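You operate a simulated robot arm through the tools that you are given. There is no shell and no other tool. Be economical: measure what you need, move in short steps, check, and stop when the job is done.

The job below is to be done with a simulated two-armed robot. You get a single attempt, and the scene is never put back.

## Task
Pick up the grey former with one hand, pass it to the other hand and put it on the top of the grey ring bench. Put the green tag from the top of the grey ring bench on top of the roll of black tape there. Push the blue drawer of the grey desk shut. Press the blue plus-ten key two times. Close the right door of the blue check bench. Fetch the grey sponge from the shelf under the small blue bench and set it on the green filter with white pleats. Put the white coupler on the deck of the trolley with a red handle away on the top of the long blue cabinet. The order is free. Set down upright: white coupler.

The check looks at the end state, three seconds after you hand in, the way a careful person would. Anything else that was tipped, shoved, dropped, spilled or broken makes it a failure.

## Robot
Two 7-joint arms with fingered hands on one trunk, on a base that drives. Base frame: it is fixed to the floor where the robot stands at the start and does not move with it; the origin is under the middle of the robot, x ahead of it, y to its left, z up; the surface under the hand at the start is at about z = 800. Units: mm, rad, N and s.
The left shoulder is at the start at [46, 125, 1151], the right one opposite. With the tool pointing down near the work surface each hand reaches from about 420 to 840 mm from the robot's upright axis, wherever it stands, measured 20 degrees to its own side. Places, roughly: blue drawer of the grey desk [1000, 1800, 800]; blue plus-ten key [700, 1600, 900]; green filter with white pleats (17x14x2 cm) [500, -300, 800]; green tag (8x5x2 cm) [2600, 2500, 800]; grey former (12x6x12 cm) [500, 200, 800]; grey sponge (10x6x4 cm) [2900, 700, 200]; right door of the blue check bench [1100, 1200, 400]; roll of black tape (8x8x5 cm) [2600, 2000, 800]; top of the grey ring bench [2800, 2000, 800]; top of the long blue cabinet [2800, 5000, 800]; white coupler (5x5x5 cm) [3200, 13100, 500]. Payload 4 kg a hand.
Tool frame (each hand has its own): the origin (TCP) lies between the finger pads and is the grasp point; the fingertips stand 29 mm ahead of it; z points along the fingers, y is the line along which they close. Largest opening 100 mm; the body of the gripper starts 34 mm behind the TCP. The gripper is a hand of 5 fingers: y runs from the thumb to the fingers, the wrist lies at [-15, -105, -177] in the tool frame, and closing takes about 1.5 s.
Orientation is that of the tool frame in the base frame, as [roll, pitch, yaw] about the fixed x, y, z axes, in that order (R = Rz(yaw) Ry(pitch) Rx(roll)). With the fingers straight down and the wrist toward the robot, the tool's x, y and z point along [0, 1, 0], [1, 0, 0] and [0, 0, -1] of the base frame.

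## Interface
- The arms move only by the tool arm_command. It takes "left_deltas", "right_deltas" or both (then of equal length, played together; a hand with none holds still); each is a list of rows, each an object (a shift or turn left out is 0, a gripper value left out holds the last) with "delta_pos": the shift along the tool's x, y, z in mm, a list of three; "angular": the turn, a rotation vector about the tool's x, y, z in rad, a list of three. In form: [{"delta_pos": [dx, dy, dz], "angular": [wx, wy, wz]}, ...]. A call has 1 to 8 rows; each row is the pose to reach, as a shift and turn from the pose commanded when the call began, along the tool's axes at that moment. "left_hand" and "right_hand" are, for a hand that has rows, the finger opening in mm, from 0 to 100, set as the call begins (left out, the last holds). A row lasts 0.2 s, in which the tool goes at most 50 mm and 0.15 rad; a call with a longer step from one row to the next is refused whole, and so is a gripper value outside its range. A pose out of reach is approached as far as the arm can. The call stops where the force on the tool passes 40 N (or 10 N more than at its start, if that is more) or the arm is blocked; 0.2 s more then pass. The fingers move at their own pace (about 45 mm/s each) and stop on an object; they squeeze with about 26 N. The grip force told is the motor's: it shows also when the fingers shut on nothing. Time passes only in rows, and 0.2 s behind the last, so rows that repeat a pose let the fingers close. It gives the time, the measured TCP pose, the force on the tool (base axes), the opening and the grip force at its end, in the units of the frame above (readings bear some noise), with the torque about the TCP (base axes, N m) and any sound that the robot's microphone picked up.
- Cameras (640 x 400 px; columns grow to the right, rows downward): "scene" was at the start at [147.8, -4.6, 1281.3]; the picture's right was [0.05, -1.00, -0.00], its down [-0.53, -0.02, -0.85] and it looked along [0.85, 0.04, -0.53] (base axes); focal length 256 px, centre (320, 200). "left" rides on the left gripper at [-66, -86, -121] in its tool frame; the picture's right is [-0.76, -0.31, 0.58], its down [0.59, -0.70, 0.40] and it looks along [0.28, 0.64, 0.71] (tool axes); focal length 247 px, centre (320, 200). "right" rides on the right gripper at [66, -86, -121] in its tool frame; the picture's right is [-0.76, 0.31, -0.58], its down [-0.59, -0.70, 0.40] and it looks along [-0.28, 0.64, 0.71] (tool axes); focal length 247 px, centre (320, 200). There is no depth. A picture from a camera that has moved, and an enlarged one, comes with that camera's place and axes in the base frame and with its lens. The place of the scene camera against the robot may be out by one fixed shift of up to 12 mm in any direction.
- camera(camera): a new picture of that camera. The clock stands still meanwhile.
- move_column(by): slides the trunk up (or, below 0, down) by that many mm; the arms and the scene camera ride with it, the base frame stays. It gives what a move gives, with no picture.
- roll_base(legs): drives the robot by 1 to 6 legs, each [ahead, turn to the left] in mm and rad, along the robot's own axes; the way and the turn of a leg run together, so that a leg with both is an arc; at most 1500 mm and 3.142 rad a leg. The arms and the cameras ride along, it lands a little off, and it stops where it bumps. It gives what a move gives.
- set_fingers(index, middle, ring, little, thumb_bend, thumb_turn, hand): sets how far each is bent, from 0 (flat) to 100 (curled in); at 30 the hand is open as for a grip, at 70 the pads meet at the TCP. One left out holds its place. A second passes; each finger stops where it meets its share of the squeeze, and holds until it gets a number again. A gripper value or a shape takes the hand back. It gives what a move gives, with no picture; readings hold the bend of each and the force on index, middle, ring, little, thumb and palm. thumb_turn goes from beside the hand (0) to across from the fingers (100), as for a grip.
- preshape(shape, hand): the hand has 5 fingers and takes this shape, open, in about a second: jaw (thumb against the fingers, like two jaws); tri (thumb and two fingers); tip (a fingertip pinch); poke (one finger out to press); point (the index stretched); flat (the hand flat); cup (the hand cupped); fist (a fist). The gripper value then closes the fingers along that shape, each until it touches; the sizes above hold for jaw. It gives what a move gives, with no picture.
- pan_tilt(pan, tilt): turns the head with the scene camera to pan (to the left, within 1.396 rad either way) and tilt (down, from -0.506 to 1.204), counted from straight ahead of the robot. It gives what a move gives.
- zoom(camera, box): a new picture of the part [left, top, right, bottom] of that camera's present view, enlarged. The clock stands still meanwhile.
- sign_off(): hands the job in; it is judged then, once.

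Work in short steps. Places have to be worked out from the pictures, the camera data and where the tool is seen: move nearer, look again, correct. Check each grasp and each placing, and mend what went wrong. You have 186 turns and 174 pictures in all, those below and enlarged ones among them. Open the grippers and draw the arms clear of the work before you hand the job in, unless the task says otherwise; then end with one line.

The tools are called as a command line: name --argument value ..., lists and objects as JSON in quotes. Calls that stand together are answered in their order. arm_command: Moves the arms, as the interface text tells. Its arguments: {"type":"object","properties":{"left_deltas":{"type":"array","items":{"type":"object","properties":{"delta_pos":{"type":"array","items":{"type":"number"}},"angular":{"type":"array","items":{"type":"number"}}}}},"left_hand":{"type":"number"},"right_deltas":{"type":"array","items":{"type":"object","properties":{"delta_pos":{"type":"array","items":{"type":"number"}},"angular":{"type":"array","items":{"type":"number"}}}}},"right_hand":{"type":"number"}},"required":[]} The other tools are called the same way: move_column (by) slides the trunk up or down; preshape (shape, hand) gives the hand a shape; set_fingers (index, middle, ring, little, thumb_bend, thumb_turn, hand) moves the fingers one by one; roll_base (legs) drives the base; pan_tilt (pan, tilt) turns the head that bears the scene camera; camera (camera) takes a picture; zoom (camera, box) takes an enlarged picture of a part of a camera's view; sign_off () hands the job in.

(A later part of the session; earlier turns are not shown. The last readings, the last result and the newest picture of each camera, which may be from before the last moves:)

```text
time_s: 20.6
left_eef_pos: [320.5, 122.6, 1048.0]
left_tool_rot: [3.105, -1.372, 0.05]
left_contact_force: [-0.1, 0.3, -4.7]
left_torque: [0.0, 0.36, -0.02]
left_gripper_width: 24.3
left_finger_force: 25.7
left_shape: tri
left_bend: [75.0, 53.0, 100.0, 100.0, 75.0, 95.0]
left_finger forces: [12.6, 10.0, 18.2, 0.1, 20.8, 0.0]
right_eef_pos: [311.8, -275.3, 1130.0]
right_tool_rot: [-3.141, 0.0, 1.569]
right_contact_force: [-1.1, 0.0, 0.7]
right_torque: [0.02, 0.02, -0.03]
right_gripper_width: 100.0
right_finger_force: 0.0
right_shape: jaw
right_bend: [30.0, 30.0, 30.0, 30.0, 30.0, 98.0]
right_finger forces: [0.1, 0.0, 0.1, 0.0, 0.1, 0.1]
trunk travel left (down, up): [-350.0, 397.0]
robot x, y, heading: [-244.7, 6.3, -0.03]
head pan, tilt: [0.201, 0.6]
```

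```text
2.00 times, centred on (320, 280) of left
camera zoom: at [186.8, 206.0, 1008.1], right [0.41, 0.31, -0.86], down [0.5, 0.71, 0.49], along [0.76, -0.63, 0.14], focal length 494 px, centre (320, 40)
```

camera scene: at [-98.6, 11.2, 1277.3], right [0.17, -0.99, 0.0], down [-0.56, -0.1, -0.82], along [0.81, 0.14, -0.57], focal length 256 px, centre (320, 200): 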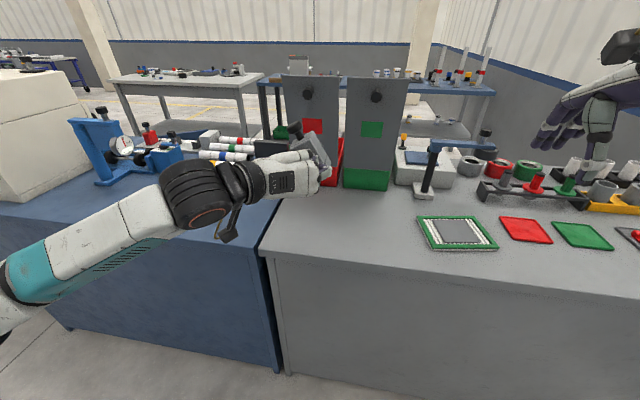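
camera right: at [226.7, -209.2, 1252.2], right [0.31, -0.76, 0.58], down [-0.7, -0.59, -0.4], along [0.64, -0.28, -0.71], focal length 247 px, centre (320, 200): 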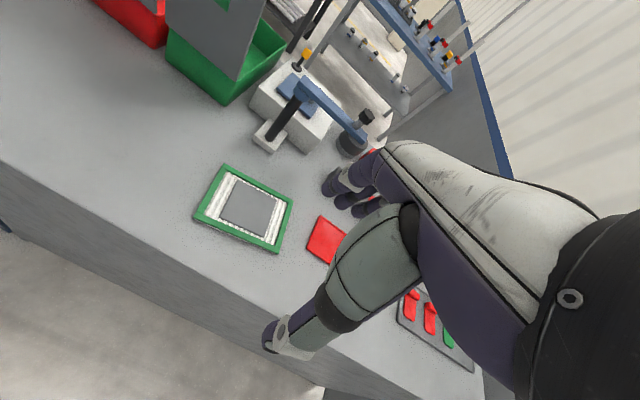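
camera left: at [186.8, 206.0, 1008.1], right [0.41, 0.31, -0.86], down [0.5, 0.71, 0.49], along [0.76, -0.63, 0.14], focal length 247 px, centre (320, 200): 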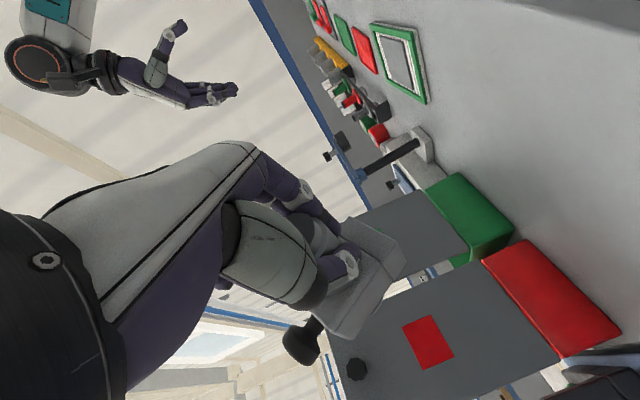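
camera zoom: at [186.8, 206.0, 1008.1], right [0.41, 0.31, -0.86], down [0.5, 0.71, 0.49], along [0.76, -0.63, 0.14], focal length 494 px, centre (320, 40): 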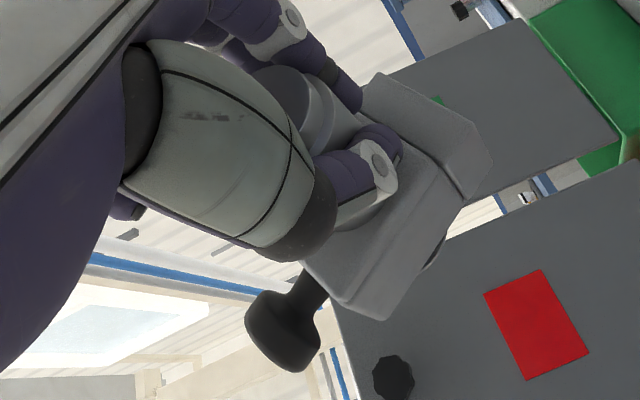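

Knob is at about (389,158,1105), rolled ~0.55 rad to the left. I roll the left hand by 0.55 about its pointing axis to stand the former upright.

arm_command --left_deltas '[{"angular": [0, 0, 0.14]}, {"angular": [0, 0, 0.28]}, {"angular": [0, 0, 0.42]}, {"angular": [0, 0, 0.55]}]'

preshape --shape "tri" --hand "right"

zoom --camera "scene" --box '[240, 80, 400, 200]'

zoom --camera "left" --box '[220, 180, 420, 380]'

```text
time_s: 21.6
left_eef_pos: [318.2, 123.2, 1049.8]
left_tool_rot: [-1.941, -0.993, -1.244]
left_contact_force: [0.7, -0.1, -4.8]
left_torque: [0.03, 0.33, -0.04]
left_gripper_width: 24.4
left_finger_force: 26.3
left_shape: tri
left_bend: [75.0, 53.0, 100.0, 100.0, 75.0, 95.0]
left_finger forces: [12.5, 12.2, 17.7, 0.1, 19.6, 0.1]
right_eef_pos: [311.7, -275.2, 1130.6]
right_tool_rot: [-3.141, -0.001, 1.571]
right_contact_force: [-0.4, -0.5, -0.4]
right_torque: [-0.01, 0.01, 0.04]
right_gripper_width: 99.8
right_finger_force: 0.0
right_shape: jaw
right_bend: [30.0, 30.0, 30.0, 30.0, 30.0, 98.0]
right_finger forces: [0.0, 0.0, 0.1, 0.1, 0.0, 0.0]
trunk travel left (down, up): [-350.0, 397.0]
robot x, y, heading: [-245.8, 7.3, -0.028]
head pan, tilt: [0.201, 0.6]
```

```text
time_s: 22.5
left_eef_pos: [318.7, 124.1, 1050.5]
left_tool_rot: [-1.941, -0.995, -1.243]
left_contact_force: [0.4, -0.4, -5.4]
left_torque: [0.02, 0.31, 0.01]
left_gripper_width: 24.2
left_finger_force: 25.9
left_shape: tri
left_bend: [75.0, 53.0, 100.0, 100.0, 75.0, 95.0]
left_finger forces: [12.4, 12.1, 17.7, 0.1, 19.7, 0.0]
right_eef_pos: [312.5, -274.2, 1130.7]
right_tool_rot: [-3.141, 0.001, 1.571]
right_contact_force: [0.1, 1.1, 0.7]
right_torque: [-0.05, 0.02, -0.04]
right_gripper_width: 99.7
right_finger_force: 0.1
right_shape: tri
right_bend: [30.0, 30.0, 99.0, 99.0, 30.0, 98.0]
right_finger forces: [0.0, 0.0, 0.1, 0.1, 0.1, 0.0]
trunk travel left (down, up): [-350.0, 397.0]
robot x, y, heading: [-245.5, 5.5, -0.029]
head pan, tilt: [0.201, 0.6]
```

```text
3.33 times, centred on (320, 140) of scene
camera zoom: at [-98.9, 11.4, 1277.3], right [0.17, -0.99, 0.0], down [-0.56, -0.1, -0.82], along [0.81, 0.14, -0.57], focal length 855 px, centre (320, 400)
```

zoom: 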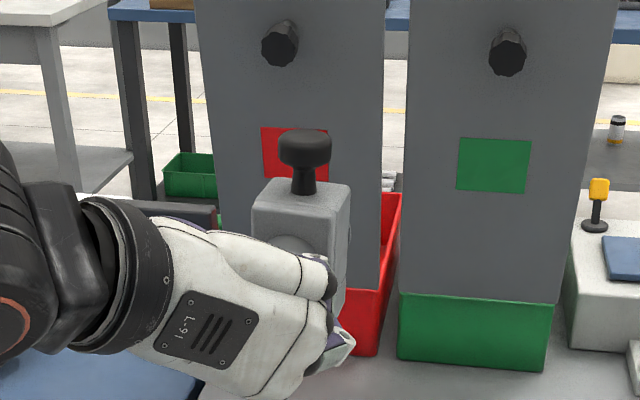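

```text
2.00 times, centred on (320, 280) of left
camera zoom: at [195.5, 230.0, 1062.6], right [0.46, 0.66, -0.59], down [0.56, 0.31, 0.77], along [0.69, -0.69, -0.23], focal length 494 px, centre (320, 40)
```

zoom: 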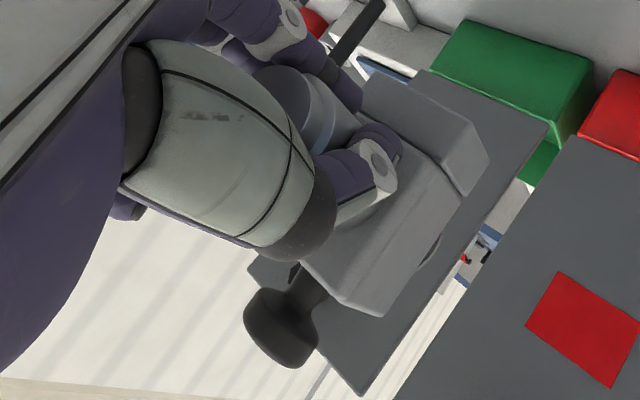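

The former now stands upright in the left hand with its knob at about (388,119,1115). I raise the right hand, turn it so that it closes along base y, and bring it near.

arm_command --right_deltas '[{"delta_pos": [20, 10, -25], "angular": [0, 0, -0.15]}, {"delta_pos": [45, 20, -50], "angular": [0, 0, -0.3]}, {"delta_pos": [70, 30, -75], "angular": [0, 0, -0.45]}, {"delta_pos": [100, 40, -90], "angular": [0, 0, -0.6]}, {"delta_pos": [130, 50, -95], "angular": [0, 0, -0.75]}, {"delta_pos": [160, 60, -95], "angular": [0, 0, -0.9]}, {"delta_pos": [190, 70, -95], "angular": [0, 0, -1.05]}, {"delta_pos": [220, 78, -95], "angular": [0, 0, -1.2]}]'

arm_command --right_deltas '[{"angular": [0, 0, -0.13]}, {"angular": [0, 0, -0.26]}, {"angular": [0, 0, -0.37]}]'

camera --camera "right"

camera --camera "scene"

```text
time_s: 24.3
left_eef_pos: [317.5, 124.9, 1050.7]
left_tool_rot: [-1.942, -0.996, -1.244]
left_contact_force: [0.2, -0.3, -5.0]
left_torque: [-0.01, 0.34, -0.04]
left_gripper_width: 24.4
left_finger_force: 26.5
left_shape: tri
left_bend: [75.0, 53.0, 100.0, 100.0, 75.0, 95.0]
left_finger forces: [12.4, 12.1, 17.6, 0.0, 19.7, 0.1]
right_eef_pos: [387.5, -53.5, 1225.8]
right_tool_rot: [3.141, 0.0, 2.769]
right_contact_force: [0.7, -0.7, -0.3]
right_torque: [-0.03, 0.02, -0.01]
right_gripper_width: 99.8
right_finger_force: 0.1
right_shape: tri
right_bend: [30.0, 30.0, 99.0, 99.0, 30.0, 98.0]
right_finger forces: [0.1, 0.1, 0.1, 0.1, 0.1, 0.0]
trunk travel left (down, up): [-350.0, 397.0]
robot x, y, heading: [-244.5, 8.2, -0.03]
head pan, tilt: [0.201, 0.6]
```

```text
time_s: 25.1
left_eef_pos: [317.8, 123.8, 1050.3]
left_tool_rot: [-1.943, -0.995, -1.241]
left_contact_force: [-0.2, 1.1, -4.7]
left_torque: [0.03, 0.34, -0.01]
left_gripper_width: 24.2
left_finger_force: 25.7
left_shape: tri
left_bend: [75.0, 53.0, 100.0, 100.0, 75.0, 95.0]
left_finger forces: [12.2, 12.0, 17.5, 0.0, 19.7, 0.0]
right_eef_pos: [388.7, -53.4, 1225.7]
right_tool_rot: [-3.141, 0.0, 3.141]
right_contact_force: [-0.3, 0.6, -0.3]
right_torque: [-0.03, 0.0, -0.01]
right_gripper_width: 100.1
right_finger_force: 0.0
right_shape: tri
right_bend: [30.0, 30.0, 99.0, 99.0, 30.0, 98.0]
right_finger forces: [0.1, 0.0, 0.0, 0.0, 0.0, 0.0]
trunk travel left (down, up): [-350.0, 397.0]
robot x, y, heading: [-247.5, 9.6, -0.028]
head pan, tilt: [0.201, 0.6]
```

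```text
140 pictures are left
camera right: at [324.0, -139.9, 1346.9], right [0.76, 0.31, 0.58], down [0.59, -0.7, -0.4], along [0.28, 0.64, -0.71], focal length 247 px, centre (320, 200)
```

right: 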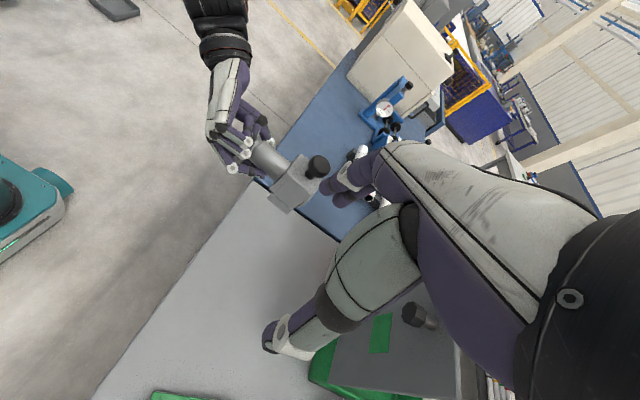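

```text
139 pictures are left
camera scene: at [-99.2, 12.1, 1277.4], right [0.17, -0.99, 0.0], down [-0.56, -0.1, -0.82], along [0.81, 0.14, -0.57], focal length 256 px, centre (320, 200)
```

scene: 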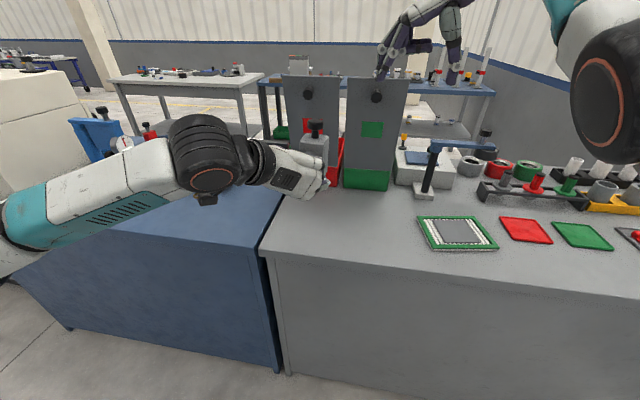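

The right camera confirms the knob at (390,117,1118). I move the right hand over it at height and check.

arm_command --right_deltas '[{"delta_pos": [0, 43, 0]}, {"delta_pos": [0, 86, 0]}, {"delta_pos": [-1, 129, 0]}, {"delta_pos": [-2, 170, 0]}, {"delta_pos": [-2, 170, 40]}]'

camera --camera "right"

zoom --camera "scene" --box '[220, 40, 420, 200]'

```text
time_s: 26.3
left_eef_pos: [318.7, 124.6, 1049.6]
left_tool_rot: [-1.943, -0.996, -1.241]
left_contact_force: [0.0, 0.4, -4.8]
left_torque: [0.02, 0.34, 0.04]
left_gripper_width: 24.2
left_finger_force: 25.8
left_shape: tri
left_bend: [75.0, 53.0, 100.0, 100.0, 75.0, 95.0]
left_finger forces: [12.0, 12.0, 17.5, 0.0, 20.1, 0.0]
right_eef_pos: [379.9, 107.7, 1177.6]
right_tool_rot: [3.141, -0.001, 3.139]
right_contact_force: [0.4, 0.5, 0.3]
right_torque: [-0.04, -0.01, 0.01]
right_gripper_width: 99.9
right_finger_force: 0.0
right_shape: tri
right_bend: [30.0, 30.0, 99.0, 99.0, 30.0, 98.0]
right_finger forces: [0.2, 0.0, 0.0, 0.0, 0.0, 0.1]
right hand out of reach, approached as far as the arm can: row 2, 3, 4, 5
trunk travel left (down, up): [-350.0, 397.0]
robot x, y, heading: [-241.4, 5.7, -0.028]
head pan, tilt: [0.201, 0.6]
```

```text
138 pictures are left
camera right: at [314.9, 22.1, 1299.3], right [0.76, 0.31, 0.58], down [0.59, -0.7, -0.4], along [0.28, 0.64, -0.71], focal length 247 px, centre (320, 200)
```

right: 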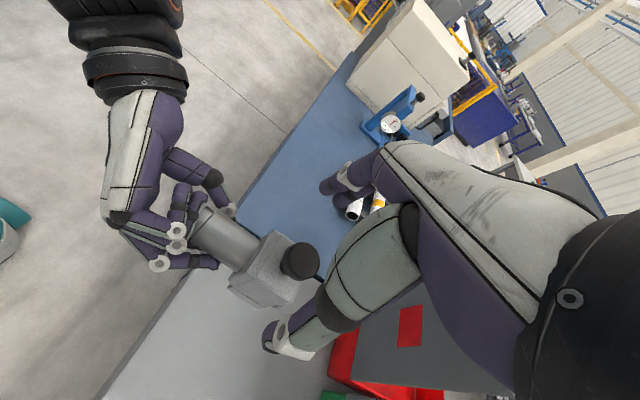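

```text
2.50 times, centred on (320, 120) of scene
camera zoom: at [-99.4, 12.0, 1277.4], right [0.17, -0.99, 0.0], down [-0.56, -0.1, -0.82], along [0.81, 0.14, -0.57], focal length 641 px, centre (320, 400)
```

zoom: 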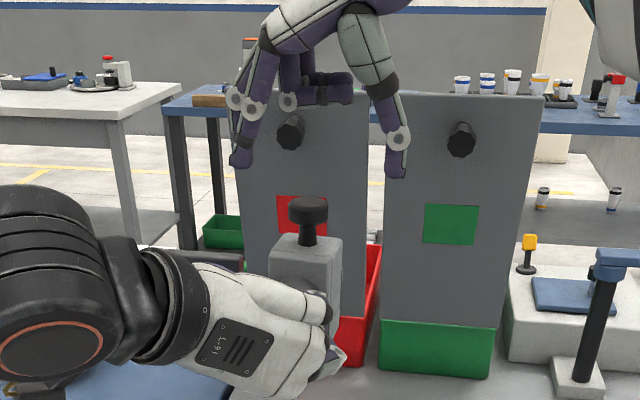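

The right arm is at its reach limit here, so I bring the left hand 55 mm to the right instead.

arm_command --left_deltas '[{"delta_pos": [10, 16, 0]}, {"delta_pos": [19, 32, 0]}, {"delta_pos": [28, 47, -1]}]' --right_deltas '[{"delta_pos": [0, -15, 0]}, {"delta_pos": [0, -30, 0]}, {"delta_pos": [-8, -46, 0]}]'

camera --camera "right"

```text
time_s: 27.1
left_eef_pos: [319.1, 69.3, 1048.5]
left_tool_rot: [-1.944, -0.997, -1.239]
left_contact_force: [-0.2, -0.6, -4.8]
left_torque: [0.05, 0.3, 0.02]
left_gripper_width: 23.9
left_finger_force: 26.3
left_shape: tri
left_bend: [75.0, 53.0, 100.0, 100.0, 75.0, 95.0]
left_finger forces: [11.9, 12.1, 17.5, 0.1, 20.0, 0.0]
right_eef_pos: [392.7, 60.7, 1179.8]
right_tool_rot: [-3.141, -0.002, 3.141]
right_contact_force: [-0.4, 0.5, 0.5]
right_torque: [0.0, -0.01, -0.02]
right_gripper_width: 99.9
right_finger_force: 0.2
right_shape: tri
right_bend: [30.0, 30.0, 99.0, 99.0, 30.0, 98.0]
right_finger forces: [0.0, 0.0, 0.1, 0.0, 0.1, 0.0]
right hand out of reach, approached as far as the arm can: row 1, 2, 3
trunk travel left (down, up): [-350.0, 397.0]
robot x, y, heading: [-245.1, 6.9, -0.027]
head pan, tilt: [0.201, 0.6]
```

```text
136 pictures are left
camera right: at [327.8, -25.6, 1301.5], right [0.76, 0.31, 0.58], down [0.59, -0.7, -0.4], along [0.28, 0.64, -0.71], focal length 247 px, centre (320, 200)
```

right: 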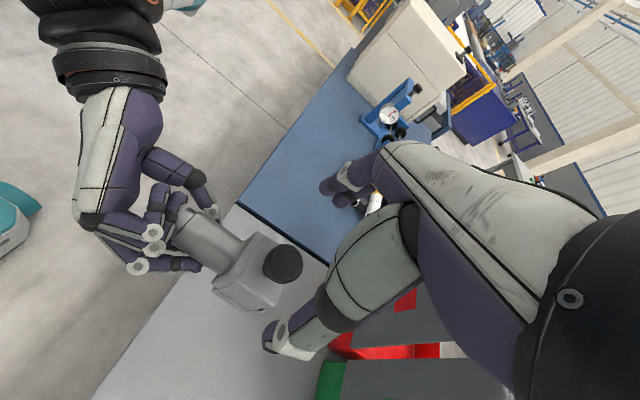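

TCP is right above the knob (393,58). I descend 60 mm onto it.

arm_command --right_deltas '[{"delta_pos": [0, -2, 20]}, {"delta_pos": [0, -2, 40]}, {"delta_pos": [0, -2, 60]}]'

camera --camera "right"

zoom --camera "scene" --box '[240, 40, 440, 200]'

```text
time_s: 27.9
left_eef_pos: [317.8, 69.5, 1048.7]
left_tool_rot: [-1.94, -0.996, -1.245]
left_contact_force: [0.0, -0.5, -5.5]
left_torque: [0.03, 0.37, 0.0]
left_gripper_width: 23.8
left_finger_force: 26.3
left_shape: tri
left_bend: [75.0, 53.0, 100.0, 100.0, 75.0, 95.0]
left_finger forces: [11.8, 12.0, 17.5, 0.1, 20.1, 0.0]
right_eef_pos: [407.2, 63.2, 1123.9]
right_tool_rot: [-3.141, -0.003, 3.142]
right_contact_force: [-0.1, -0.1, -0.2]
right_torque: [-0.01, 0.01, 0.0]
right_gripper_width: 100.0
right_finger_force: 0.0
right_shape: tri
right_bend: [30.0, 30.0, 99.0, 99.0, 30.0, 98.0]
right_finger forces: [0.0, 0.1, 0.0, 0.1, 0.0, 0.0]
right hand out of reach, approached as far as the arm can: row 1, 2, 3
trunk travel left (down, up): [-350.0, 397.0]
robot x, y, heading: [-244.2, 9.0, -0.025]
head pan, tilt: [0.201, 0.6]
```

```text
135 pictures are left
camera right: at [343.2, -22.2, 1246.0], right [0.76, 0.31, 0.57], down [0.59, -0.7, -0.4], along [0.28, 0.64, -0.71], focal length 247 px, centre (320, 200)
```

right: 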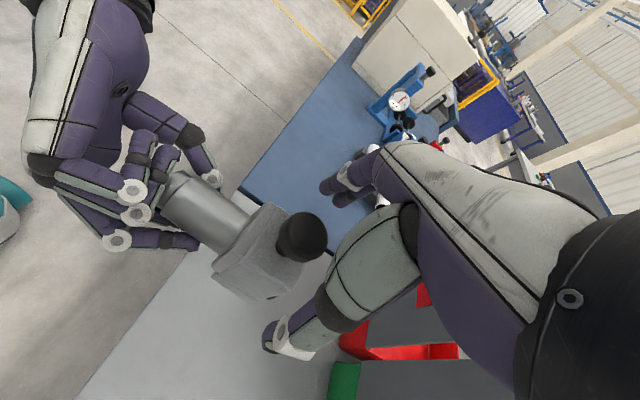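

```text
2.50 times, centred on (340, 120) of scene
camera zoom: at [-98.4, 11.4, 1277.2], right [0.17, -0.99, 0.0], down [-0.56, -0.1, -0.82], along [0.81, 0.14, -0.57], focal length 641 px, centre (270, 400)
```

zoom: 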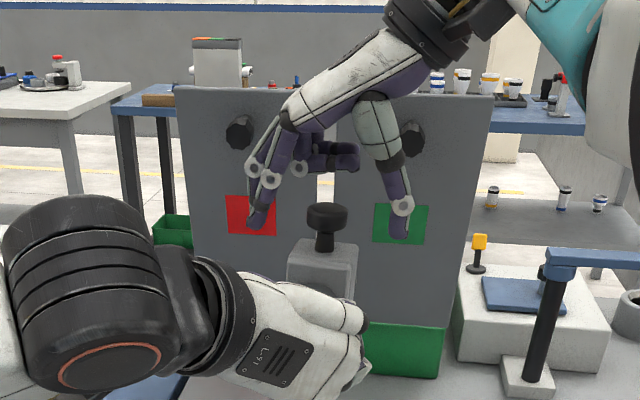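

The right hand slid forward near its inner limit; I move both hands ahead into better reach, keeping the knob between the right fingers.

arm_command --left_deltas '[{"delta_pos": [4, -2, 22]}, {"delta_pos": [8, -4, 43]}, {"delta_pos": [11, -6, 64]}]' --right_deltas '[{"delta_pos": [-17, -2, 0]}, {"delta_pos": [-34, -3, 0]}, {"delta_pos": [-51, -4, 0]}]'

camera --camera "right"

```text
time_s: 28.7
left_eef_pos: [383.2, 69.5, 1049.2]
left_tool_rot: [-1.942, -0.997, -1.244]
left_contact_force: [0.0, -0.1, -5.1]
left_torque: [-0.03, 0.37, -0.01]
left_gripper_width: 24.3
left_finger_force: 26.5
left_shape: tri
left_bend: [75.0, 53.0, 100.0, 100.0, 75.0, 95.0]
left_finger forces: [11.8, 11.8, 17.8, 0.0, 20.4, 0.1]
right_eef_pos: [414.5, 51.9, 1114.8]
right_tool_rot: [3.141, -0.001, 3.139]
right_contact_force: [-0.7, 0.5, -0.7]
right_torque: [-0.04, 0.02, 0.03]
right_gripper_width: 100.1
right_finger_force: 0.1
right_shape: tri
right_bend: [30.0, 30.0, 99.0, 99.0, 30.0, 98.0]
right_finger forces: [0.0, 0.0, 0.1, 0.0, 0.0, 0.0]
right hand out of reach, approached as far as the arm can: row 1, 2, 3
trunk travel left (down, up): [-350.0, 397.0]
robot x, y, heading: [-249.0, 3.1, -0.03]
head pan, tilt: [0.201, 0.6]
```

```text
133 pictures are left
camera right: at [349.7, -33.9, 1236.9], right [0.76, 0.31, 0.58], down [0.59, -0.7, -0.4], along [0.28, 0.64, -0.71], focal length 247 px, centre (320, 200)
```

right: 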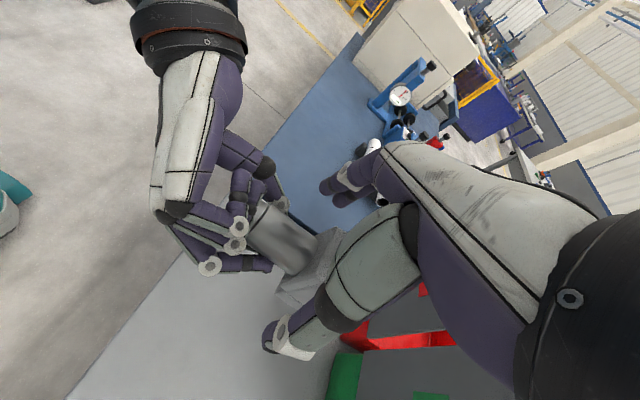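

The right arm is limited this far to the left, not in depth. I shift both hands 95 mm to the right together, letting the right one catch up with the knob in x.

arm_command --left_deltas '[{"delta_pos": [12, 20, 0]}, {"delta_pos": [24, 40, -1]}, {"delta_pos": [36, 60, -1]}, {"delta_pos": [49, 81, -1]}, {"delta_pos": [49, 81, -1]}]' --right_deltas '[{"delta_pos": [0, -22, 0]}, {"delta_pos": [0, -44, 0]}, {"delta_pos": [-12, -66, 0]}, {"delta_pos": [-24, -88, 0]}, {"delta_pos": [-40, -88, 0]}]'

camera --camera "right"

zoom --camera "scene" --box '[260, 40, 460, 200]'

```text
time_s: 29.9
left_eef_pos: [380.6, -24.2, 1048.8]
left_tool_rot: [-1.944, -0.997, -1.239]
left_contact_force: [-0.3, -0.3, -7.3]
left_torque: [0.03, 0.47, -0.03]
left_gripper_width: 23.7
left_finger_force: 26.4
left_shape: tri
left_bend: [75.0, 52.0, 100.0, 100.0, 75.0, 94.0]
left_finger forces: [12.7, 12.7, 18.8, 0.0, 21.0, 0.0]
right_eef_pos: [428.4, -38.9, 1112.1]
right_tool_rot: [-3.14, -0.001, -3.141]
right_contact_force: [0.0, 1.4, 2.4]
right_torque: [0.02, -0.05, -0.01]
right_gripper_width: 100.0
right_finger_force: 0.1
right_shape: tri
right_bend: [30.0, 30.0, 99.0, 99.0, 30.0, 98.0]
right_finger forces: [0.0, 0.1, 2.6, 0.1, 0.0, 0.1]
right hand out of reach, approached as far as the arm can: row 1, 2, 4, 5
trunk travel left (down, up): [-350.0, 397.0]
robot x, y, heading: [-244.8, 6.7, -0.023]
head pan, tilt: [0.201, 0.6]
```

```text
132 pictures are left
camera right: at [363.6, -124.7, 1232.7], right [0.76, 0.31, 0.58], down [0.59, -0.7, -0.4], along [0.28, 0.64, -0.71], focal length 247 px, centre (320, 200)
```

right: 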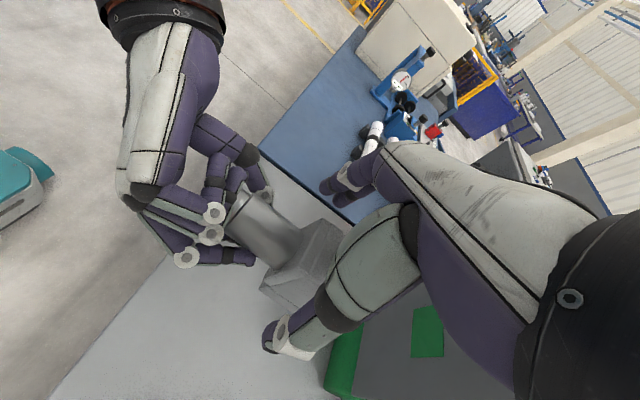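

```text
2.50 times, centred on (360, 120) of scene
camera zoom: at [-99.1, 12.1, 1277.4], right [0.17, -0.98, 0.0], down [-0.56, -0.1, -0.82], along [0.81, 0.14, -0.57], focal length 641 px, centre (220, 400)
```

zoom: 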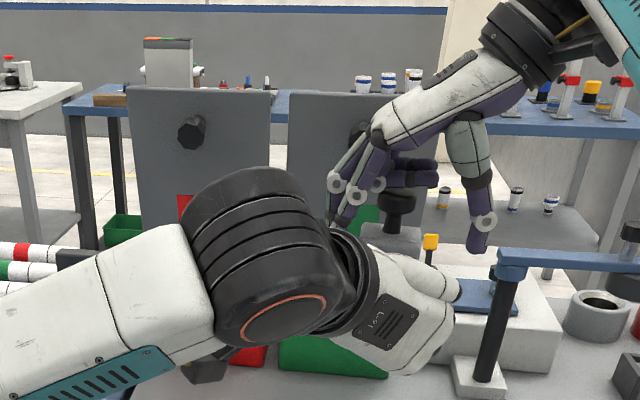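

The limit is actually the far reach (wrist high and ahead). I lift the right hand 50 mm, draw the left hand back 95 mm, and bring the right back over the knob.

arm_command --left_deltas '[{}, {}, {"delta_pos": [-4, 2, -25]}, {"delta_pos": [-9, 4, -50]}, {"delta_pos": [-13, 6, -72]}, {"delta_pos": [-16, 8, -92]}]' --right_deltas '[{"delta_pos": [0, 0, -25]}, {"delta_pos": [0, 0, -50]}, {"delta_pos": [10, 0, -50]}, {"delta_pos": [25, 0, -50]}, {"delta_pos": [45, 4, -50]}, {"delta_pos": [65, 8, -50]}]'

camera --camera "right"

```text
time_s: 31.3
left_eef_pos: [288.1, -23.2, 1051.8]
left_tool_rot: [-1.941, -0.995, -1.244]
left_contact_force: [1.0, 0.8, -5.1]
left_torque: [0.04, 0.33, -0.01]
left_gripper_width: 24.0
left_finger_force: 26.5
left_shape: tri
left_bend: [75.0, 52.0, 100.0, 100.0, 75.0, 95.0]
left_finger forces: [10.7, 11.4, 17.6, 0.1, 20.2, 0.0]
right_eef_pos: [359.0, -33.1, 1162.7]
right_tool_rot: [-3.141, -0.002, 3.14]
right_contact_force: [0.6, 0.5, -0.4]
right_torque: [0.01, -0.03, 0.02]
right_gripper_width: 100.0
right_finger_force: 0.0
right_shape: tri
right_bend: [30.0, 30.0, 99.0, 99.0, 30.0, 98.0]
right_finger forces: [0.0, 0.1, 0.0, 0.1, 0.0, 0.1]
right hand out of reach, approached as far as the arm can: row 1, 2
trunk travel left (down, up): [-350.0, 397.0]
robot x, y, heading: [-246.1, 5.0, -0.027]
head pan, tilt: [0.201, 0.6]
```

```text
130 pictures are left
camera right: at [294.9, -118.2, 1285.1], right [0.76, 0.31, 0.58], down [0.59, -0.7, -0.4], along [0.28, 0.64, -0.71], focal length 247 px, centre (320, 200)
```

right: 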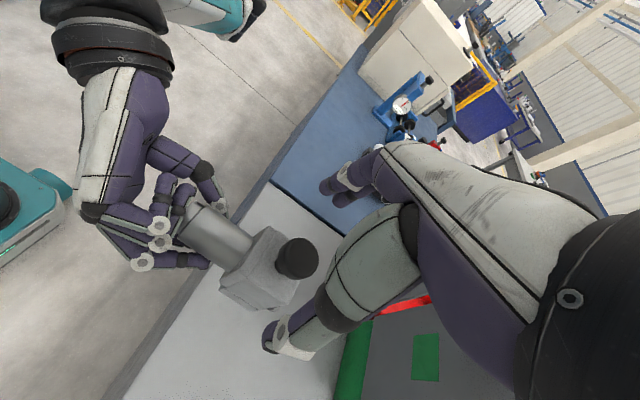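

Now in easy reach; knob is at (363,-30). I descend onto it.

arm_command --right_deltas '[{"delta_pos": [-4, 3, 15]}, {"delta_pos": [-4, 3, 30]}, {"delta_pos": [-4, 3, 46]}]'

camera --camera "right"

zoom --camera "scene" --box '[260, 60, 460, 220]'

```text
time_s: 32.1
left_eef_pos: [288.5, -23.0, 1051.4]
left_tool_rot: [-1.94, -0.997, -1.244]
left_contact_force: [-0.6, 0.0, -4.6]
left_torque: [0.02, 0.33, -0.01]
left_gripper_width: 24.2
left_finger_force: 26.1
left_shape: tri
left_bend: [75.0, 52.0, 100.0, 100.0, 75.0, 95.0]
left_finger forces: [10.8, 11.3, 17.7, 0.1, 20.3, 0.0]
right_eef_pos: [365.3, -29.7, 1114.6]
right_tool_rot: [3.141, 0.0, 3.14]
right_contact_force: [-0.5, 0.1, -0.1]
right_torque: [0.02, -0.03, -0.03]
right_gripper_width: 99.8
right_finger_force: 0.1
right_shape: tri
right_bend: [30.0, 30.0, 99.0, 99.0, 30.0, 98.0]
right_finger forces: [0.1, 0.0, 0.0, 0.1, 0.0, 0.1]
trunk travel left (down, up): [-350.0, 397.0]
robot x, y, heading: [-245.1, 4.9, -0.03]
head pan, tilt: [0.201, 0.6]
```

```text
129 pictures are left
camera right: at [300.5, -115.4, 1236.5], right [0.76, 0.3, 0.58], down [0.59, -0.7, -0.4], along [0.28, 0.64, -0.71], focal length 247 px, centre (320, 200)
```

right: 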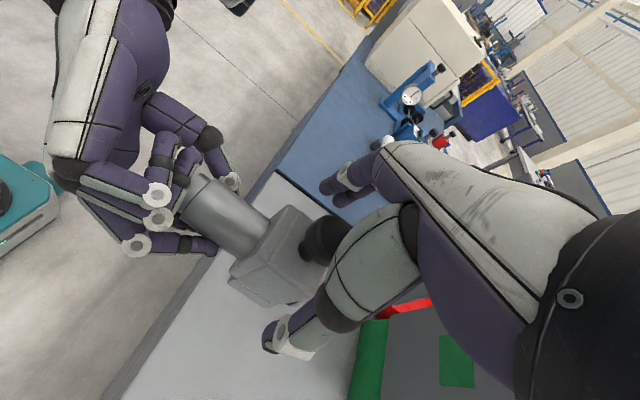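

```text
2.50 times, centred on (360, 140) of scene
camera zoom: at [-98.7, 11.3, 1277.3], right [0.17, -0.99, 0.0], down [-0.56, -0.1, -0.82], along [0.81, 0.14, -0.57], focal length 641 px, centre (220, 350)
```

zoom: 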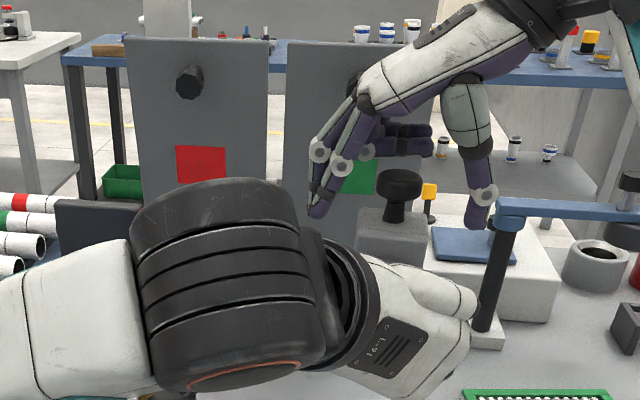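

The knob sits at the grasp point. I close the right hand on it while both arms hold still.

arm_command --right_deltas '[{}, {}, {}, {}, {}, {}, {}, {}]' --right_hand 10

zoom --camera "scene" --box '[260, 60, 460, 220]'

```text
time_s: 33.9
left_eef_pos: [287.6, -23.7, 1050.5]
left_tool_rot: [-1.944, -0.996, -1.241]
left_contact_force: [-2.6, -0.6, -10.8]
left_torque: [0.13, 0.65, 0.03]
left_gripper_width: 23.9
left_finger_force: 26.3
left_shape: tri
left_bend: [75.0, 52.0, 100.0, 100.0, 76.0, 94.0]
left_finger forces: [14.8, 13.4, 20.5, 0.0, 21.4, 0.0]
right_eef_pos: [365.8, -30.1, 1115.7]
right_tool_rot: [3.141, 0.0, 3.14]
right_contact_force: [2.6, 2.6, 5.4]
right_torque: [0.13, -0.09, -0.19]
right_gripper_width: 34.4
right_finger_force: 25.5
right_shape: tri
right_bend: [76.0, 49.0, 100.0, 100.0, 45.0, 100.0]
right_finger forces: [11.7, 16.2, 0.1, 0.1, 24.8, 0.0]
trunk travel left (down, up): [-350.0, 397.0]
robot x, y, heading: [-242.7, 6.6, -0.027]
head pan, tilt: [0.201, 0.6]
```

```text
2.50 times, centred on (360, 140) of scene
camera zoom: at [-98.9, 11.3, 1277.3], right [0.17, -0.99, 0.0], down [-0.56, -0.1, -0.82], along [0.81, 0.14, -0.57], focal length 641 px, centre (220, 350)
```

zoom: 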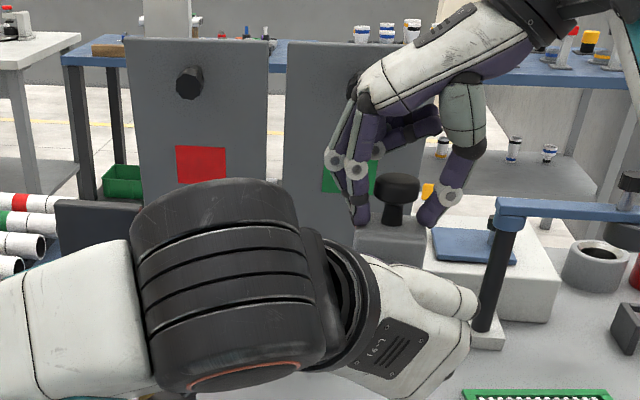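

Right grip is firm on the knob (25 N). I open the left hand and draw it straight back.

arm_command --left_deltas '[{}, {}, {}, {}, {}, {"delta_pos": [0, 0, -30]}, {"delta_pos": [0, 0, -70]}, {"delta_pos": [0, 0, -110]}]' --left_hand 100

camera --camera "scene"

camera --camera "left"

```text
time_s: 35.7
left_eef_pos: [188.0, -28.0, 1071.6]
left_tool_rot: [-1.939, -0.998, -1.248]
left_contact_force: [0.2, 0.8, 0.0]
left_torque: [-0.01, 0.01, -0.01]
left_gripper_width: 99.7
left_finger_force: 0.1
left_shape: tri
left_bend: [30.0, 30.0, 99.0, 100.0, 30.0, 98.0]
left_finger forces: [0.0, 0.0, 0.0, 0.0, 0.0, 0.0]
left hand out of reach, approached as far as the arm can: row 8
right_eef_pos: [366.1, -30.6, 1115.0]
right_tool_rot: [-3.141, 0.002, 3.14]
right_contact_force: [-0.3, -0.4, 0.0]
right_torque: [0.02, 0.01, -0.01]
right_gripper_width: 28.8
right_finger_force: 26.4
right_shape: tri
right_bend: [77.0, 78.0, 100.0, 100.0, 77.0, 100.0]
right_finger forces: [9.2, 6.6, 0.1, 0.0, 14.3, 0.0]
trunk travel left (down, up): [-350.0, 397.0]
robot x, y, heading: [-244.2, 9.7, -0.028]
head pan, tilt: [0.201, 0.6]
```

```text
126 pictures are left
camera scene: at [-98.1, 10.9, 1277.3], right [0.17, -0.99, 0.0], down [-0.56, -0.1, -0.82], along [0.81, 0.14, -0.57], focal length 256 px, centre (320, 200)
```

scene: 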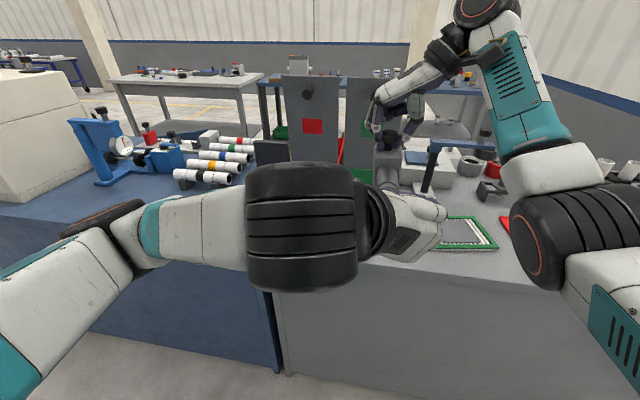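

```text
125 pictures are left
camera left: at [64.5, 79.2, 1084.2], right [0.46, 0.66, -0.59], down [0.56, 0.3, 0.77], along [0.69, -0.69, -0.23], focal length 247 px, centre (320, 200)
```

left: 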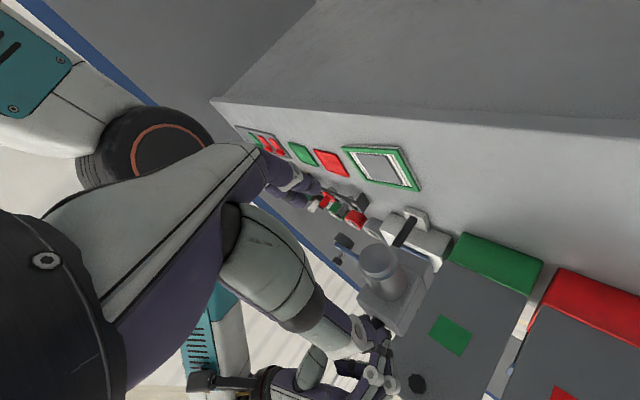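

The right hand reads no weight, so I check at once where the former is.

zoom --camera "scene" --box '[330, 70, 470, 270]'

zoom --camera "left" --box '[280, 200, 480, 400]'

camera --camera "right"

```text
2.00 times, centred on (400, 170) of scene
camera zoom: at [-98.1, 10.9, 1277.3], right [0.17, -0.99, 0.0], down [-0.56, -0.1, -0.82], along [0.81, 0.14, -0.57], focal length 513 px, centre (160, 260)
```

zoom: 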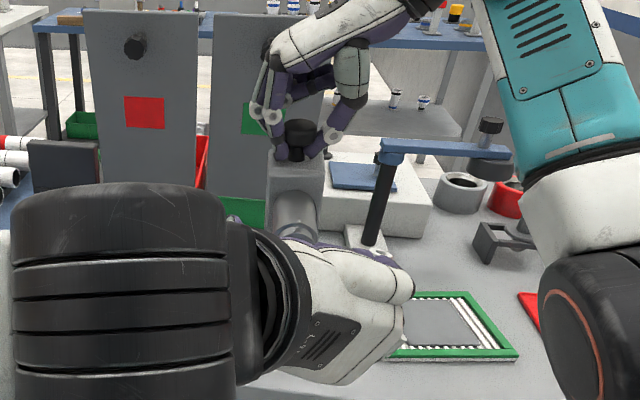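

```text
2.00 times, centred on (380, 300) of left
camera zoom: at [64.5, 79.2, 1084.2], right [0.46, 0.66, -0.59], down [0.56, 0.3, 0.77], along [0.69, -0.69, -0.23], focal length 494 px, centre (200, 0)
```

zoom: 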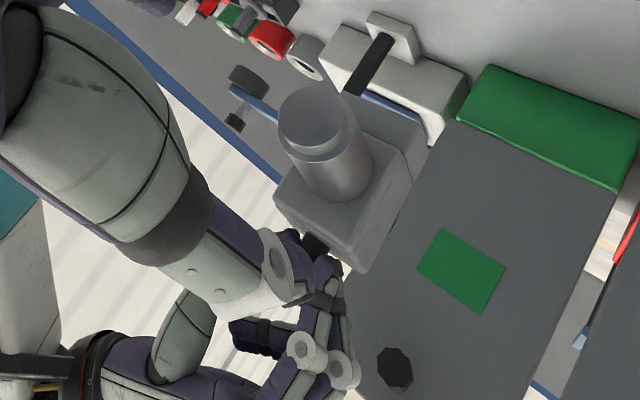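

```text
122 pictures are left
camera right: at [301.1, -115.9, 1236.8], right [0.76, 0.3, 0.58], down [0.59, -0.7, -0.4], along [0.28, 0.64, -0.71], focal length 247 px, centre (320, 200)
```

right: 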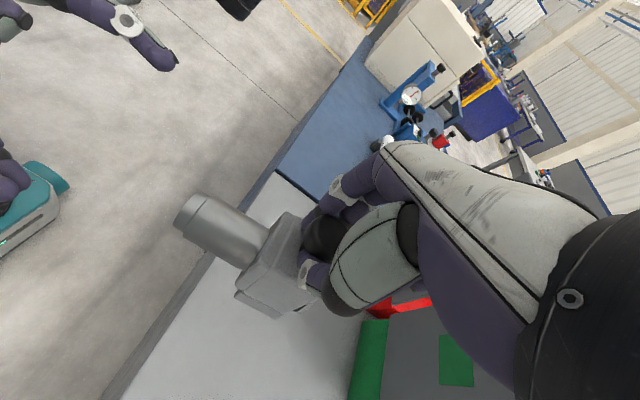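

The former still hangs from the right hand by its knob. I raise it a little and read the force again.

arm_command --right_deltas '[{"delta_pos": [0, 0, -8]}, {"delta_pos": [0, 0, -20]}, {"delta_pos": [0, 0, -20]}]'

zoom --camera "right" --box '[160, 140, 420, 340]'

```text
time_s: 36.5
left_eef_pos: [187.2, -25.0, 1071.9]
left_tool_rot: [-1.942, -0.996, -1.241]
left_contact_force: [0.3, -0.7, 0.1]
left_torque: [0.0, -0.02, 0.02]
left_gripper_width: 99.9
left_finger_force: 0.1
left_shape: tri
left_bend: [30.0, 30.0, 99.0, 100.0, 30.0, 98.0]
left_finger forces: [0.0, 0.0, 0.0, 0.1, 0.0, 0.1]
right_eef_pos: [366.9, -30.0, 1136.7]
right_tool_rot: [-3.141, -0.001, 3.139]
right_contact_force: [0.3, 0.2, -4.6]
right_torque: [0.01, 0.01, -0.02]
right_gripper_width: 28.5
right_finger_force: 25.9
right_shape: tri
right_bend: [77.0, 78.0, 100.0, 100.0, 77.0, 100.0]
right_finger forces: [9.2, 6.5, 0.0, 0.1, 14.3, 0.0]
trunk travel left (down, up): [-350.0, 397.0]
robot x, y, heading: [-239.6, 8.4, -0.027]
head pan, tilt: [0.201, 0.6]
```

```text
2.00 times, centred on (290, 240) of right
camera zoom: at [301.4, -116.3, 1257.0], right [0.76, 0.31, 0.58], down [0.59, -0.7, -0.4], along [0.28, 0.64, -0.71], focal length 494 px, centre (380, 120)
```

zoom: 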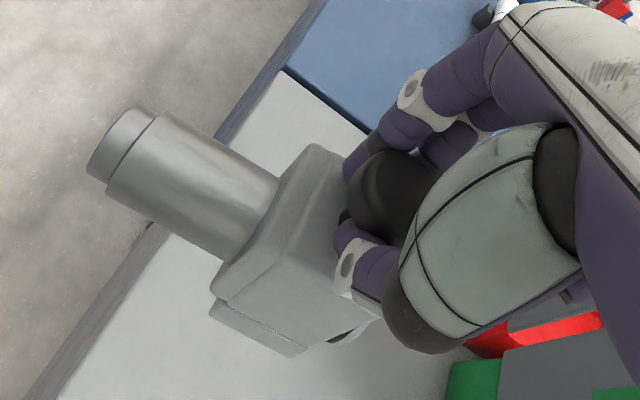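

The right hand carries the former securely (4.6 N, fingers under the knob). I move the left hand out to its side, then back off and turn left to drive along the front of the blue bench.

arm_command --left_deltas '[{"delta_pos": [-10, -45, 10]}, {"delta_pos": [-21, -90, 20]}, {"delta_pos": [-32, -135, 30]}, {"delta_pos": [-42, -180, 40]}, {"delta_pos": [-52, -225, 50]}]'

roll_base --legs '[[-200, 0], [0, 1.6]]'

pan_tilt --pan 0.0 --tilt 0.35

camera --camera "scene"

```text
time_s: 37.7
left_eef_pos: [243.2, 195.9, 1137.5]
left_tool_rot: [-1.94, -0.998, -1.246]
left_contact_force: [0.4, -0.2, -0.7]
left_torque: [0.01, 0.01, 0.01]
left_gripper_width: 99.8
left_finger_force: 0.2
left_shape: tri
left_bend: [30.0, 30.0, 99.0, 100.0, 30.0, 98.0]
left_finger forces: [0.0, 0.0, 0.0, 0.1, 0.0, 0.1]
left hand out of reach, approached as far as the arm can: row 1, 2, 3
right_eef_pos: [366.1, -30.9, 1135.8]
right_tool_rot: [-3.14, 0.0, 3.141]
right_contact_force: [-0.3, 0.5, -5.3]
right_torque: [-0.03, 0.0, 0.0]
right_gripper_width: 28.7
right_finger_force: 26.2
right_shape: tri
right_bend: [77.0, 78.0, 100.0, 100.0, 77.0, 100.0]
right_finger forces: [9.2, 6.8, 0.0, 0.0, 14.4, 0.1]
trunk travel left (down, up): [-350.0, 397.0]
robot x, y, heading: [-246.4, 7.5, -0.027]
head pan, tilt: [0.201, 0.6]
```

```text
time_s: 43.1
left_eef_pos: [-621.1, 501.8, 1136.9]
left_tool_rot: [-1.943, -0.996, 0.321]
left_contact_force: [0.4, 0.1, 0.5]
left_torque: [0.03, 0.01, -0.02]
left_gripper_width: 100.0
left_finger_force: 0.0
left_shape: tri
left_bend: [30.0, 30.0, 99.0, 100.0, 30.0, 98.0]
left_finger forces: [0.0, 0.0, 0.0, 0.0, 0.0, 0.0]
right_eef_pos: [-396.0, 622.8, 1136.1]
right_tool_rot: [3.141, 0.0, -1.584]
right_contact_force: [0.3, 0.0, -4.3]
right_torque: [0.0, 0.02, -0.04]
right_gripper_width: 28.4
right_finger_force: 26.4
right_shape: tri
right_bend: [77.0, 78.0, 100.0, 100.0, 78.0, 100.0]
right_finger forces: [8.9, 6.9, 0.0, 0.1, 14.5, 0.0]
trunk travel left (down, up): [-350.0, 397.0]
robot x, y, heading: [-437.5, 10.1, 1.538]
head pan, tilt: [0.201, 0.6]
```

```text
time_s: 43.9
left_eef_pos: [-621.6, 502.1, 1136.4]
left_tool_rot: [-1.943, -0.998, 0.318]
left_contact_force: [-0.7, 0.1, -0.5]
left_torque: [-0.01, -0.04, 0.02]
left_gripper_width: 100.0
left_finger_force: 0.0
left_shape: tri
left_bend: [30.0, 30.0, 99.0, 100.0, 30.0, 98.0]
left_finger forces: [0.0, 0.0, 0.0, 0.0, 0.0, 0.1]
right_eef_pos: [-395.8, 622.3, 1135.2]
right_tool_rot: [-3.14, -0.002, -1.584]
right_contact_force: [-0.5, 0.4, -4.8]
right_torque: [0.01, 0.05, -0.01]
right_gripper_width: 28.8
right_finger_force: 26.3
right_shape: tri
right_bend: [77.0, 78.0, 100.0, 100.0, 78.0, 100.0]
right_finger forces: [8.9, 7.1, 0.0, 0.0, 14.5, 0.1]
trunk travel left (down, up): [-350.0, 397.0]
robot x, y, heading: [-438.0, 14.3, 1.531]
head pan, tilt: [0.0, 0.351]
```

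```text
120 pictures are left
camera scene: at [-432.3, 153.8, 1300.0], right [1.0, -0.04, 0.0], down [-0.01, -0.34, -0.94], along [0.03, 0.94, -0.35], focal length 256 px, centre (320, 200)
```

scene: 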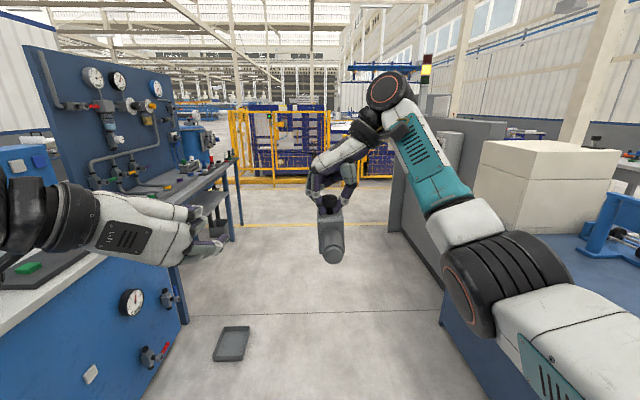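

The corridor ahead is clear. I drive 2.9 m along it and turn right to face +x.

roll_base --legs '[[1450, 0], [1450, 0], [0, -1.53]]'

camera --camera "scene"

pan_tilt --pan -0.9 --tilt 0.4

camera --camera "scene"

```text
time_s: 62.0
left_eef_pos: [285.4, 3092.3, 1136.3]
left_tool_rot: [-1.943, -0.997, -1.324]
left_contact_force: [0.1, -0.3, 0.6]
left_torque: [-0.01, -0.01, 0.0]
left_gripper_width: 99.8
left_finger_force: 0.0
left_shape: tri
left_bend: [30.0, 30.0, 99.0, 100.0, 30.0, 98.0]
left_finger forces: [0.0, 0.0, 0.0, 0.1, 0.0, 0.0]
right_eef_pos: [389.1, 2858.3, 1135.0]
right_tool_rot: [3.141, 0.0, 3.057]
right_contact_force: [-0.1, -0.8, -5.4]
right_torque: [-0.01, -0.02, 0.01]
right_gripper_width: 28.6
right_finger_force: 26.2
right_shape: tri
right_bend: [77.0, 78.0, 100.0, 100.0, 78.0, 100.0]
right_finger forces: [8.8, 7.1, 0.0, 0.0, 14.8, 0.0]
trunk travel left (down, up): [-350.0, 397.0]
robot x, y, heading: [-220.0, 2944.4, -0.112]
head pan, tilt: [0.0, 0.351]
```

```text
119 pictures are left
camera scene: at [-65.9, 2920.5, 1300.1], right [-0.11, -0.99, 0.0], down [-0.34, 0.04, -0.94], along [0.93, -0.1, -0.34], focal length 256 px, centre (320, 200)
```

scene: 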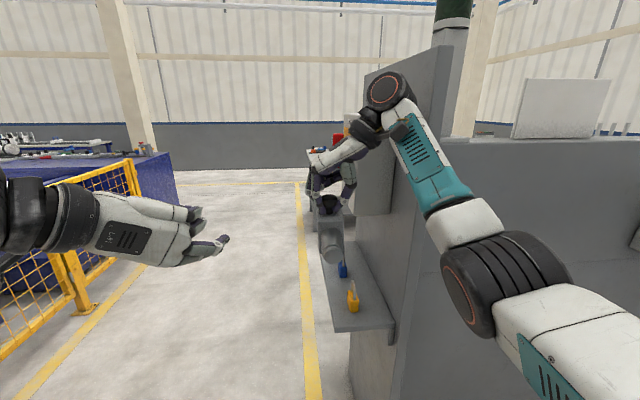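

```text
time_s: 63.2
left_eef_pos: [284.9, 3092.7, 1135.4]
left_tool_rot: [-1.941, -0.996, -1.326]
left_contact_force: [-0.2, -1.0, -0.2]
left_torque: [-0.01, 0.04, -0.03]
left_gripper_width: 99.8
left_finger_force: 0.2
left_shape: tri
left_bend: [30.0, 30.0, 99.0, 100.0, 30.0, 98.0]
left_finger forces: [0.1, 0.0, 0.1, 0.0, 0.0, 0.1]
right_eef_pos: [389.2, 2859.5, 1135.4]
right_tool_rot: [-3.14, -0.001, 3.059]
right_contact_force: [0.5, 0.2, -4.6]
right_torque: [-0.01, 0.0, -0.02]
right_gripper_width: 28.6
right_finger_force: 25.8
right_shape: tri
right_bend: [77.0, 78.0, 100.0, 100.0, 78.0, 100.0]
right_finger forces: [8.8, 7.1, 0.1, 0.0, 14.9, 0.1]
trunk travel left (down, up): [-350.0, 397.0]
robot x, y, heading: [-217.6, 2948.0, -0.109]
head pan, tilt: [-0.901, 0.4]
```

```text
118 pictures are left
camera scene: at [-109.2, 2852.4, 1295.6], right [-0.85, -0.53, 0.0], down [-0.21, 0.33, -0.92], along [0.49, -0.78, -0.39], focal length 256 px, centre (320, 200)
```

scene: 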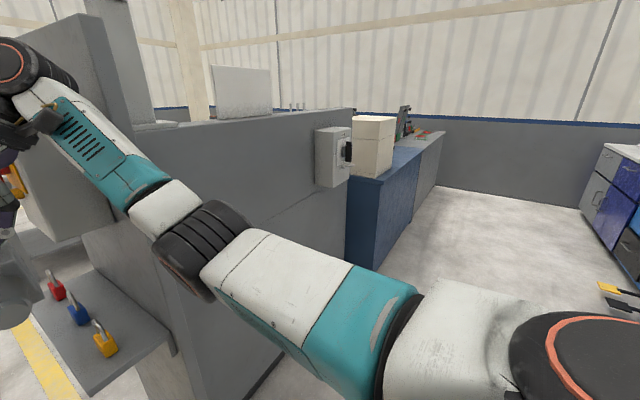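

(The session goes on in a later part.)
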